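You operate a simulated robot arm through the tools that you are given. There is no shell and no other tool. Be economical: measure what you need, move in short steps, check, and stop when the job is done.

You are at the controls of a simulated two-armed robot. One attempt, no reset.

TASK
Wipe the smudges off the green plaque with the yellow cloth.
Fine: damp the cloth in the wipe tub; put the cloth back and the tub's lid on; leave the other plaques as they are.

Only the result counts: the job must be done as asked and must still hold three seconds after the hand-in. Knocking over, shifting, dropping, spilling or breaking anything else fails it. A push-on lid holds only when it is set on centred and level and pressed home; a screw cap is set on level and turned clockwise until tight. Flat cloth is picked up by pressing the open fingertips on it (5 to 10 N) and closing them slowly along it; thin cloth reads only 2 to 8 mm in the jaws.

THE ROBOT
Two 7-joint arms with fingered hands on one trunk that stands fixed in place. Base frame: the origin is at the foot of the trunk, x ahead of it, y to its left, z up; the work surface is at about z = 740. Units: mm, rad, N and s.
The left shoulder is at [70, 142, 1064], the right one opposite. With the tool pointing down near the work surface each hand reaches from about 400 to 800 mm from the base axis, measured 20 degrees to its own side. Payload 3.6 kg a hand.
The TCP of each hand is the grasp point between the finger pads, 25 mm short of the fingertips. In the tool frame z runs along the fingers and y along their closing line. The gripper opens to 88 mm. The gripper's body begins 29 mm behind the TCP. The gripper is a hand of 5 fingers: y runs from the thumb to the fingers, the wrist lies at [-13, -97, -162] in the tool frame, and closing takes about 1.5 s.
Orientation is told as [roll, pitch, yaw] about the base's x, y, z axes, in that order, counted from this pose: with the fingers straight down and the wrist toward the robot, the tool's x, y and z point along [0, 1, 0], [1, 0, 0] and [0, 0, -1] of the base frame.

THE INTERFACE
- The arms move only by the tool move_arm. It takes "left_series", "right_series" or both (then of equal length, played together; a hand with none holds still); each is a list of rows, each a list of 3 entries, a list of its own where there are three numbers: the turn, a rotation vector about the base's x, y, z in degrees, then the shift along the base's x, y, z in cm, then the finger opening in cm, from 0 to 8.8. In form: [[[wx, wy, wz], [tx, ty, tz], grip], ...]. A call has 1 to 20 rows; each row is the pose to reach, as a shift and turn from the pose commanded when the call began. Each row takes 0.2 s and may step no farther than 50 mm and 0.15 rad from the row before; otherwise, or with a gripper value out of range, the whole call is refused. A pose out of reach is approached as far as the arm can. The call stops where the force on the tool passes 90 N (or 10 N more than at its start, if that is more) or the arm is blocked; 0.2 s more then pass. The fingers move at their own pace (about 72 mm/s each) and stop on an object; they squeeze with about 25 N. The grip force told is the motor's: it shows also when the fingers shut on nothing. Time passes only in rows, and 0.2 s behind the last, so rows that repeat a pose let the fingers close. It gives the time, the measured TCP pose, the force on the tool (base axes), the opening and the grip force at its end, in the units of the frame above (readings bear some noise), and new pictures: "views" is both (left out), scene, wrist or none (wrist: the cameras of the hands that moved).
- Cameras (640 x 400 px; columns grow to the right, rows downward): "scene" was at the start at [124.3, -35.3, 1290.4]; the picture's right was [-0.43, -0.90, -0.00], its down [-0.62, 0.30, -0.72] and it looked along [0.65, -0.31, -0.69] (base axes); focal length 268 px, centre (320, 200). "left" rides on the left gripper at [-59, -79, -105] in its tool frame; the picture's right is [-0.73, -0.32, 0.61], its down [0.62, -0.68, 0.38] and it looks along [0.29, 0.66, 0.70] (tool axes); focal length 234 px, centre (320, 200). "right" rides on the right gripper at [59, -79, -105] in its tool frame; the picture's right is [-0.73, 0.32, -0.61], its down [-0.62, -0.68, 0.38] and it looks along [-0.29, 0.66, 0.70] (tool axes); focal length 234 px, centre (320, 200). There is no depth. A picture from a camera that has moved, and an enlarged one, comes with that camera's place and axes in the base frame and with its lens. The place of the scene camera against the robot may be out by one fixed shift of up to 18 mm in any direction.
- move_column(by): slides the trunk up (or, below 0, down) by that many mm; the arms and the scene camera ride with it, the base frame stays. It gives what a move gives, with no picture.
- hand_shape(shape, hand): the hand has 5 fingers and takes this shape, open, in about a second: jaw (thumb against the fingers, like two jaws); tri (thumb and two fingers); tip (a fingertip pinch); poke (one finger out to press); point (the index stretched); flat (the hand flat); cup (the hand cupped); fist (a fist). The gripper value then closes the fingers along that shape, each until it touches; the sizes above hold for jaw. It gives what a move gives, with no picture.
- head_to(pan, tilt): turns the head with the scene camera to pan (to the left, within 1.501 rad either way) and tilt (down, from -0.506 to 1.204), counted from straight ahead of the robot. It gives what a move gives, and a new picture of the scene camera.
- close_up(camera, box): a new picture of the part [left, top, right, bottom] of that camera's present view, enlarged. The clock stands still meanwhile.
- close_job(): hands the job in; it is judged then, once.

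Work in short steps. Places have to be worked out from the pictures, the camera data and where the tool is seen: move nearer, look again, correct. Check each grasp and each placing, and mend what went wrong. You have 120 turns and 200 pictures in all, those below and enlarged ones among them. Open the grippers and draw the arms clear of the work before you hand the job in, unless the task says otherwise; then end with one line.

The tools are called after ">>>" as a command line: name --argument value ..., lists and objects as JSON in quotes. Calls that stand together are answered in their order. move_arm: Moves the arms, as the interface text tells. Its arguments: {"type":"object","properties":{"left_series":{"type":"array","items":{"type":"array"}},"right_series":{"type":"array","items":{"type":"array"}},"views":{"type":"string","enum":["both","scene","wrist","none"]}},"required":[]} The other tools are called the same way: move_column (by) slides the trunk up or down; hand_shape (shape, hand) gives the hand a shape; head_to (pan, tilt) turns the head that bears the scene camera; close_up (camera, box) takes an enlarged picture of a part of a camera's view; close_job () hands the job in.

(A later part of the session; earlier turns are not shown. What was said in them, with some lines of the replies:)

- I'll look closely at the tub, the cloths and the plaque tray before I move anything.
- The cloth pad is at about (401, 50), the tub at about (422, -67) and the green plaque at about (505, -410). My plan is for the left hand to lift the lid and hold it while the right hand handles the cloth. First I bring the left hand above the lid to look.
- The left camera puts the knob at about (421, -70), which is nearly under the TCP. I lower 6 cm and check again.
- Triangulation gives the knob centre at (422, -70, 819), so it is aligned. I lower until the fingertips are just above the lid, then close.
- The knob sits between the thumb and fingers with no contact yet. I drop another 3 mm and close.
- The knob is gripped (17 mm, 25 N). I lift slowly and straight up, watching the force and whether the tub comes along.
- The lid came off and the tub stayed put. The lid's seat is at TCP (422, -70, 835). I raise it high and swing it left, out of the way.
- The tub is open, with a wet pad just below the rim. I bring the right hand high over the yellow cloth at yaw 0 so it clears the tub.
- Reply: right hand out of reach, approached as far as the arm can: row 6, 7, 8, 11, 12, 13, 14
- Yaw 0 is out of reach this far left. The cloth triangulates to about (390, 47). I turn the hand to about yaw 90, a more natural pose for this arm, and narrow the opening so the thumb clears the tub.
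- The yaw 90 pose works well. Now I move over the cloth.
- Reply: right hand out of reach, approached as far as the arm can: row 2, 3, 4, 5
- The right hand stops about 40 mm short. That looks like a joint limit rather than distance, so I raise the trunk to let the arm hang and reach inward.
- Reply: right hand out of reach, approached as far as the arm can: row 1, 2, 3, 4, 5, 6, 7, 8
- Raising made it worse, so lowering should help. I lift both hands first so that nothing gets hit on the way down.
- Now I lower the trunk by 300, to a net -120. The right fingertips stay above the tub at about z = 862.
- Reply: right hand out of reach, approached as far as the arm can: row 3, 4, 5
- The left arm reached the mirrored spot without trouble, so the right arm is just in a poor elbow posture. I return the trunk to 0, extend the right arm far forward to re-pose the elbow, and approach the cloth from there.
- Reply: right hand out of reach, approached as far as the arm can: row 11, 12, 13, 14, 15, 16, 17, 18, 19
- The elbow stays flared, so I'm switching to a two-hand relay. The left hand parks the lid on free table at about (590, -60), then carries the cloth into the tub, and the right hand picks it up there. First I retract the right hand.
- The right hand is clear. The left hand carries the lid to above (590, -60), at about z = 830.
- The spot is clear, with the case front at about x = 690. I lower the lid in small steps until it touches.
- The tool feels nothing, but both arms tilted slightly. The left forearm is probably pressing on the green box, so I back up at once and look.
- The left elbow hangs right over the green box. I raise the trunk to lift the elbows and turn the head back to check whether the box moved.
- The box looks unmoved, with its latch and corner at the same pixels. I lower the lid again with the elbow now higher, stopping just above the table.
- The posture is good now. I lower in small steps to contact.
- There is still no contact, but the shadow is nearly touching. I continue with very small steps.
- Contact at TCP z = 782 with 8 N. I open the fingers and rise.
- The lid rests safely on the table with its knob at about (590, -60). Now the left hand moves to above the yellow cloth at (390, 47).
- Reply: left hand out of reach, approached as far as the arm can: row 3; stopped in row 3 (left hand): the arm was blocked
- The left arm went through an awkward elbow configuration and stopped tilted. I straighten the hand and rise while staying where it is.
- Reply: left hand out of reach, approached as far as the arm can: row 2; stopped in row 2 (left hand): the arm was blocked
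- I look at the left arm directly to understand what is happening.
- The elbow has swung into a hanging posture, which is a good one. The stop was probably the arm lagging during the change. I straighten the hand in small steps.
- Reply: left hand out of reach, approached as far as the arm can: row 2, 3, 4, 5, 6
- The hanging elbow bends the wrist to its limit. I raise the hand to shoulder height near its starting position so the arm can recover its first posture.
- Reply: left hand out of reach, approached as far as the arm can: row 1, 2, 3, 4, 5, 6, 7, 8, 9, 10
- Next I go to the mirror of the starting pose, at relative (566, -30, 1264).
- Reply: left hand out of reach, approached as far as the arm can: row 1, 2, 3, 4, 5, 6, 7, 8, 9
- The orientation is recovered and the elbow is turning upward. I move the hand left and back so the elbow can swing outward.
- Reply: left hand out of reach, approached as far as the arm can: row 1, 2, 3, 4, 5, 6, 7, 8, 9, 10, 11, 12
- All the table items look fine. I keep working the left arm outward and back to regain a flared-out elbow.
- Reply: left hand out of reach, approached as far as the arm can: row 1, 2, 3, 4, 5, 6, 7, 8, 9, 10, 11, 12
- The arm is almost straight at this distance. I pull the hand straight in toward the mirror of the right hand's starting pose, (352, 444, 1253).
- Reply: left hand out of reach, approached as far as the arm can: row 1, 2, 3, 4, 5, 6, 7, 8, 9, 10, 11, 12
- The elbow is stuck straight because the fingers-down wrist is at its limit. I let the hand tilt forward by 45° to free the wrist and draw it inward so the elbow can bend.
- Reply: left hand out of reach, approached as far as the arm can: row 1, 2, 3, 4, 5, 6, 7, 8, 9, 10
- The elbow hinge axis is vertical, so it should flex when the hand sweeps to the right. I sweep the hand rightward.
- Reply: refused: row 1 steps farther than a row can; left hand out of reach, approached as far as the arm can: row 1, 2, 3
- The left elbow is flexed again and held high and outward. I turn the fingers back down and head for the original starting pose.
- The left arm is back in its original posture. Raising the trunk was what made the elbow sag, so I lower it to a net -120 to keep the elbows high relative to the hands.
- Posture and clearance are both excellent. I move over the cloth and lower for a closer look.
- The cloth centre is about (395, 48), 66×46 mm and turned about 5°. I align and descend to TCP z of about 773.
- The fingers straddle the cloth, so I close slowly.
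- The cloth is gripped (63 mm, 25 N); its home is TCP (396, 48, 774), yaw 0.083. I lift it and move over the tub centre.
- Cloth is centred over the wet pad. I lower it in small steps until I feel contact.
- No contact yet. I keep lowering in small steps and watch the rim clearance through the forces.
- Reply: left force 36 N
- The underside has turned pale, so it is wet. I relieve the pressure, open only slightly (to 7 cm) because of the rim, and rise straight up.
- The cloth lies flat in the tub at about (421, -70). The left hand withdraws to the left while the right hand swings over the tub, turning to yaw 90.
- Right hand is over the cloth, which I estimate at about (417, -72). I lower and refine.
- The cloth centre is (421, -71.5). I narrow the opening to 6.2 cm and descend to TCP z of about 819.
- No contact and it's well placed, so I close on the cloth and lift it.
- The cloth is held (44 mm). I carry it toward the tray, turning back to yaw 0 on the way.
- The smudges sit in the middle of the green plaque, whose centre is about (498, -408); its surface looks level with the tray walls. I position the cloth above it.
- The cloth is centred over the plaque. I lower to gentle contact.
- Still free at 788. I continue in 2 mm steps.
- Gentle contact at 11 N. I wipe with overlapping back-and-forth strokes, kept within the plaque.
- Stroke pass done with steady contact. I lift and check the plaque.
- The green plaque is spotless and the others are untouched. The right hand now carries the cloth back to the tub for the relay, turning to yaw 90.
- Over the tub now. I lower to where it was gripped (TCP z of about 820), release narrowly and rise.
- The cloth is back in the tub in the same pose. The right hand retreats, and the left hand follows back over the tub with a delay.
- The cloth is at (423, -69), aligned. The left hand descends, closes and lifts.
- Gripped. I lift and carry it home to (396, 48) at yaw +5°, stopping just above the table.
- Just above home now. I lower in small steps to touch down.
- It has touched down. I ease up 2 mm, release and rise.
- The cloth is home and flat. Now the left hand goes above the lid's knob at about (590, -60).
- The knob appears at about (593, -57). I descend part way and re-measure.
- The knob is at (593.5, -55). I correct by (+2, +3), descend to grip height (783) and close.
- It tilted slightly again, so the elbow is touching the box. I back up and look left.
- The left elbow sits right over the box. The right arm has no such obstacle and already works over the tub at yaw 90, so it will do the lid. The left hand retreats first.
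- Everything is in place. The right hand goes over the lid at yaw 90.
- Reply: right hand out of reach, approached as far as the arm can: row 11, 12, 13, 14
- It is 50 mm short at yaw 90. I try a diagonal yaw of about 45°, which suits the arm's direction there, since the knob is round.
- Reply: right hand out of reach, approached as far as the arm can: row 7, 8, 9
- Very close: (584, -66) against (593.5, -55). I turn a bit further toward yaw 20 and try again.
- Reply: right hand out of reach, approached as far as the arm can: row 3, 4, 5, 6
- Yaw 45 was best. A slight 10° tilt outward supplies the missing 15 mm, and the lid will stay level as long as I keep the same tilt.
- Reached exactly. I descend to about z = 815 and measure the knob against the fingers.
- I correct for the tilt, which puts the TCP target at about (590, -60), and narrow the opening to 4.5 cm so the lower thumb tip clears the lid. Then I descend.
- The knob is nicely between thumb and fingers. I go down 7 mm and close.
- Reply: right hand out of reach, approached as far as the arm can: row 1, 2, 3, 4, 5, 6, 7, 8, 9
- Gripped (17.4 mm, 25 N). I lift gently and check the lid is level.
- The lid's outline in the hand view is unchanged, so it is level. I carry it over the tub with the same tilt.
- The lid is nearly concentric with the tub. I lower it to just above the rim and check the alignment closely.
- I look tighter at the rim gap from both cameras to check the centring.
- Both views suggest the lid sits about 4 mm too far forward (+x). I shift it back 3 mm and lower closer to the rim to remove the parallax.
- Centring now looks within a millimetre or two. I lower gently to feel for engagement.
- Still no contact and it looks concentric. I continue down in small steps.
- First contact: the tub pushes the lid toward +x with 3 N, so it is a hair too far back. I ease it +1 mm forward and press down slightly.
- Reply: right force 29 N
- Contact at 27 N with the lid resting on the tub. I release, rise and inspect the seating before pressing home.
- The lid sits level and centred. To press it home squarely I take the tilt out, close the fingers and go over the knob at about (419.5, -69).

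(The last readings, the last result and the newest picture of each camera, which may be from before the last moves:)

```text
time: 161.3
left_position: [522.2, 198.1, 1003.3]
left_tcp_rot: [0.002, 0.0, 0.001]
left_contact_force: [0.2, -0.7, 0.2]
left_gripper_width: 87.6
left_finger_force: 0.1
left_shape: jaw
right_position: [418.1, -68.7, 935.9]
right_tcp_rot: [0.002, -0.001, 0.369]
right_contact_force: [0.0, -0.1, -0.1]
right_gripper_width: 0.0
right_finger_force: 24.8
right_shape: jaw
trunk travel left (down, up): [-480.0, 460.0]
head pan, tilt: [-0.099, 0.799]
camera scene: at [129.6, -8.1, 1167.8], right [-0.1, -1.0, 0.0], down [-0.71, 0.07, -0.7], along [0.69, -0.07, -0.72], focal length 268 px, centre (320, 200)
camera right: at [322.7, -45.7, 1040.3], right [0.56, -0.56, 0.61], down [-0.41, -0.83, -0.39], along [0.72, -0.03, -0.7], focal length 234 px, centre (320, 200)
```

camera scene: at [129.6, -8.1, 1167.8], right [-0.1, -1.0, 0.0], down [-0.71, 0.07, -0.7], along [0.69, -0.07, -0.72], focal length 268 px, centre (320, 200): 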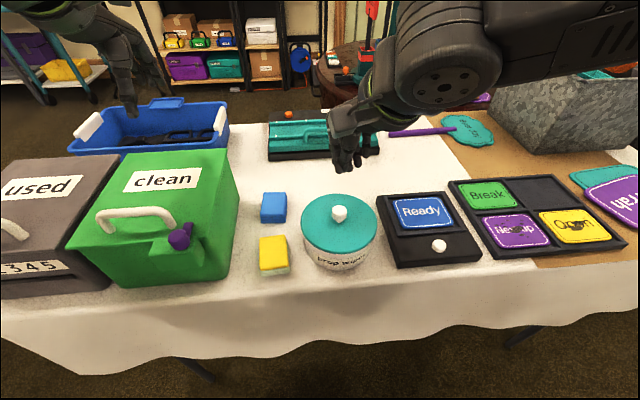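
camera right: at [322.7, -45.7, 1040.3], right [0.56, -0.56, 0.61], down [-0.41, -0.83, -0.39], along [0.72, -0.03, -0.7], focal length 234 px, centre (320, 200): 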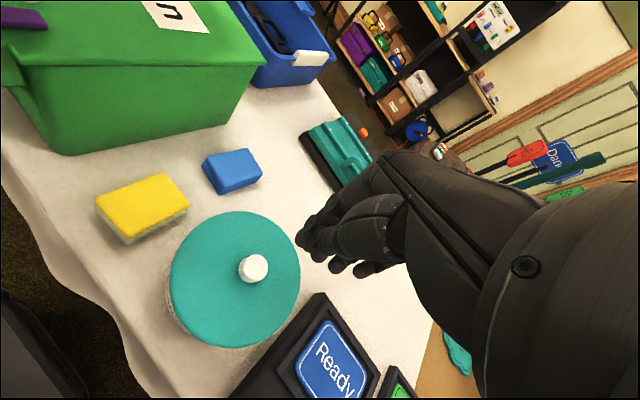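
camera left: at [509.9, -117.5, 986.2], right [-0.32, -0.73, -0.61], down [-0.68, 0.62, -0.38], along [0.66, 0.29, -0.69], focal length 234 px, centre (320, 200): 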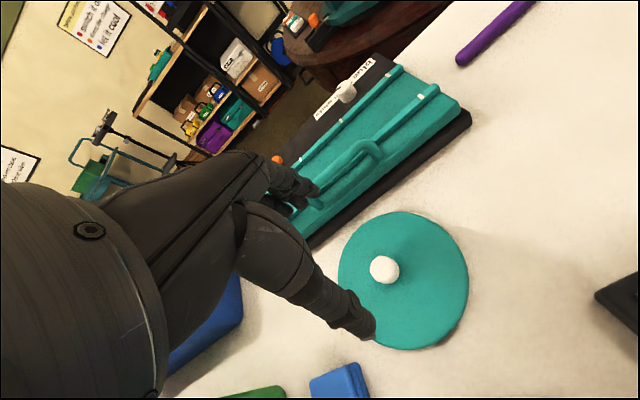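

The knob is at (420, -70). I nudge over it and descend to just above contact.

>>> move_arm --right_series '[[[0, 0, 0], [0.2, -0.15, -2.5], 0], [[0, 0, 0], [0.2, -0.15, -5], 0], [[0, 0, 0], [0.2, -0.15, -7], 0], [[0, 0, 0], [0.2, -0.15, -7.4], 0], [[0, 0, 0], [0.2, -0.15, -7.4], 0]]' --views "wrist"

>>> close_up --camera "scene" --box '[290, 150, 390, 280]'

```text
time: 162.5
left_position: [523.9, 199.4, 1005.8]
left_tcp_rot: [0.0, 0.0, -0.001]
left_contact_force: [0.7, -0.2, 0.6]
left_gripper_width: 87.7
left_finger_force: 0.0
left_shape: jaw
right_position: [419.7, -71.0, 862.1]
right_tcp_rot: [0.002, -0.001, 0.366]
right_contact_force: [-0.7, 0.6, 0.0]
right_gripper_width: 0.0
right_finger_force: 25.1
right_shape: jaw
trunk travel left (down, up): [-480.0, 460.0]
head pan, tilt: [-0.099, 0.799]
camera right: at [325.2, -46.2, 965.2], right [0.56, -0.56, 0.61], down [-0.41, -0.83, -0.38], along [0.72, -0.03, -0.7], focal length 234 px, centre (320, 200)
```

right: 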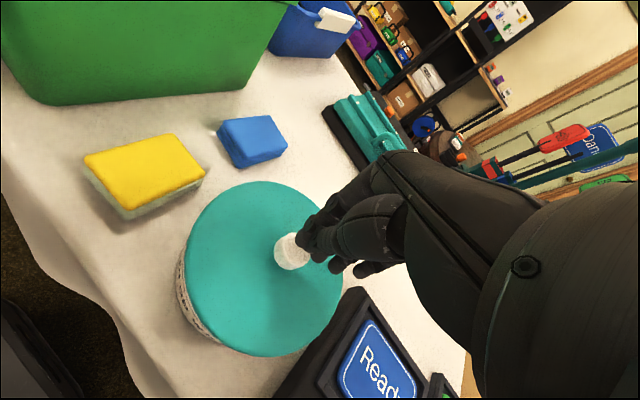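

```text
3.08 times, centred on (340, 215) of scene
camera zoom: at [130.5, -7.5, 1167.6], right [-0.1, -1.0, 0.0], down [-0.71, 0.07, -0.7], along [0.69, -0.07, -0.72], focal length 826 px, centre (258, 154)
```

zoom: 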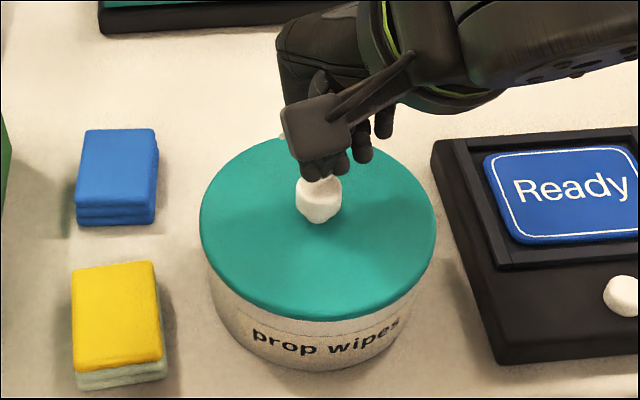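

Fingertips are right above the knob. I press down gradually.

>>> move_arm --right_series '[[[0, 0, 0], [0, 0, -0.3], 0], [[0, 0, 0], [0, 0, -0.6], 0], [[0, 0, 0], [0, 0, -0.8], 0], [[0, 0, 0], [0, 0, -1.0], 0], [[0, 0, 0], [0, 0, -1.0], 0]]' --views "none"

```text
time: 163.7
left_position: [523.0, 199.3, 1005.5]
left_tcp_rot: [0.001, -0.002, -0.001]
left_contact_force: [0.4, 0.9, 0.1]
left_gripper_width: 87.8
left_finger_force: 0.0
left_shape: jaw
right_position: [420.3, -71.0, 853.0]
right_tcp_rot: [0.0, -0.005, 0.368]
right_contact_force: [8.9, -2.4, 28.8]
right_gripper_width: 0.0
right_finger_force: 25.1
right_shape: jaw
trunk travel left (down, up): [-480.0, 460.0]
head pan, tilt: [-0.099, 0.799]
```

Contact at 29 N. I press on to about 60–70 N.

>>> move_arm --right_series '[[[0, 0, 0], [0, 0, -0.15], 0], [[0, 0, 0], [0, 0, -0.3], 0], [[0, 0, 0], [0, 0, -0.4], 0], [[0, 0, 0], [0, 0, -0.4], 0]]' --views "none"

>>> close_up --camera "scene" --box '[290, 150, 390, 280]'

```text
time: 164.7
left_position: [518.9, 200.2, 1008.9]
left_tcp_rot: [0.002, -0.006, 0.0]
left_contact_force: [-0.8, -1.1, 0.8]
left_gripper_width: 88.1
left_finger_force: 0.0
left_shape: jaw
right_position: [420.4, -71.1, 851.9]
right_tcp_rot: [-0.002, -0.014, 0.366]
right_contact_force: [17.8, -9.8, 80.0]
right_gripper_width: 0.1
right_finger_force: 24.9
right_shape: jaw
trunk travel left (down, up): [-480.0, 460.0]
head pan, tilt: [-0.099, 0.799]
```

```text
3.08 times, centred on (340, 215) of scene
camera zoom: at [125.3, -7.8, 1168.8], right [-0.1, -1.0, 0.0], down [-0.71, 0.07, -0.7], along [0.7, -0.07, -0.71], focal length 826 px, centre (258, 154)
```

zoom: 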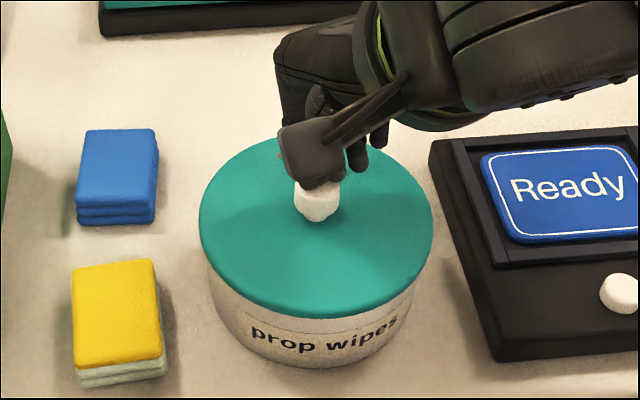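

At 80 N it is solid with almost no travel. I release and retreat, then compare the lid with the very first picture from the same viewpoint.

>>> move_arm --right_series '[[[0, 0, 0], [0, 0, 0.6], 0], [[0, 0, 0], [0, 0, 3], 0.5], [[0, 0, 0], [0, 0, 7], 3], [[0, 0, 0], [0, -4, 9], 6], [[0, 0, 0], [0, -8, 9], 8], [[0, 0, 0], [0, -12, 9], 8], [[0, 0, 0], [0, -16, 9], 8], [[0, 0, 0], [0, -20, 9], 8], [[0, 0, 0], [0, -24, 9], 8], [[0, 0, 0], [-1, -28, 9], 8], [[0, 0, 0], [-3, -32, 9], 8], [[0, 0, 0], [-5, -36, 9], 8]]' --views "none"

>>> move_column --by 120

>>> head_to --pan -0.449 --tilt 0.764

>>> close_up --camera "scene" --box '[170, 230, 330, 360]'

```text
time: 167.3
left_position: [523.3, 198.6, 1003.6]
left_tcp_rot: [0.002, -0.002, -0.001]
left_contact_force: [-0.2, -0.1, -0.1]
left_gripper_width: 87.6
left_finger_force: 0.0
left_shape: jaw
right_position: [371.4, -433.2, 936.3]
right_tcp_rot: [0.003, 0.001, 0.37]
right_contact_force: [-0.2, -0.5, 0.5]
right_gripper_width: 79.8
right_finger_force: 0.2
right_shape: jaw
trunk travel left (down, up): [-480.0, 460.0]
head pan, tilt: [-0.099, 0.799]
```

```text
time: 168.8
left_position: [524.6, 199.0, 1125.7]
left_tcp_rot: [0.0, -0.003, -0.002]
left_contact_force: [0.0, 0.2, 0.5]
left_gripper_width: 87.8
left_finger_force: 0.0
left_shape: jaw
right_position: [370.3, -430.2, 1056.2]
right_tcp_rot: [0.002, 0.001, 0.368]
right_contact_force: [-0.4, 0.0, 0.3]
right_gripper_width: 80.2
right_finger_force: 0.0
right_shape: jaw
trunk travel left (down, up): [-600.0, 340.0]
head pan, tilt: [-0.099, 0.799]
```

```text
time: 169.6
left_position: [522.9, 199.8, 1123.9]
left_tcp_rot: [0.0, -0.001, -0.001]
left_contact_force: [0.3, 0.1, 0.3]
left_gripper_width: 87.8
left_finger_force: 0.0
left_shape: jaw
right_position: [371.4, -430.7, 1056.7]
right_tcp_rot: [0.003, -0.001, 0.368]
right_contact_force: [0.1, -0.2, -0.7]
right_gripper_width: 80.0
right_finger_force: 0.1
right_shape: jaw
trunk travel left (down, up): [-600.0, 340.0]
head pan, tilt: [-0.449, 0.764]
camera scene: at [124.3, -35.2, 1290.5], right [-0.43, -0.9, 0.0], down [-0.62, 0.3, -0.72], along [0.65, -0.31, -0.69], focal length 268 px, centre (320, 200)
```

scene: 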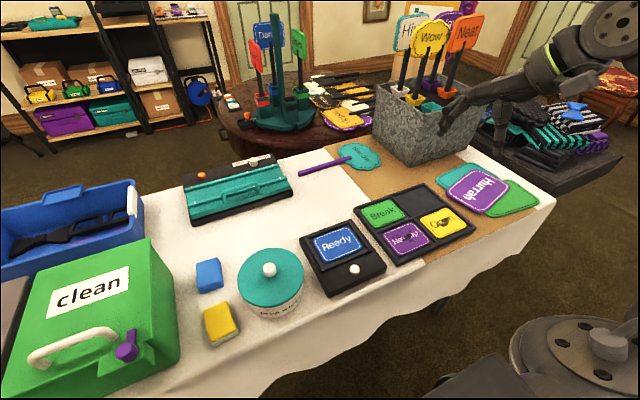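

```text
3.08 times, centred on (250, 295) of scene
camera zoom: at [124.3, -35.2, 1290.5], right [-0.43, -0.9, 0.0], down [-0.62, 0.3, -0.72], along [0.65, -0.31, -0.69], focal length 826 px, centre (535, -92)
```

zoom: 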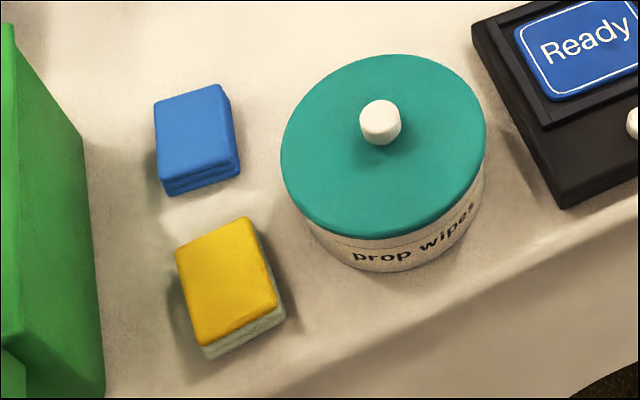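

The picture matches the start: the lid and knob are at the same pixels (seated), the cloth is back in place, and the green plaque is clean with the other plaques untouched. Both hands are open and clear, so I hand in.

>>> close_job

```text
The job is handed in.
```

The smudges are wiped off the green plaque with the dampened yellow cloth, the cloth is back in its place, the tub's lid is pressed on, and the other plaques are untouched.
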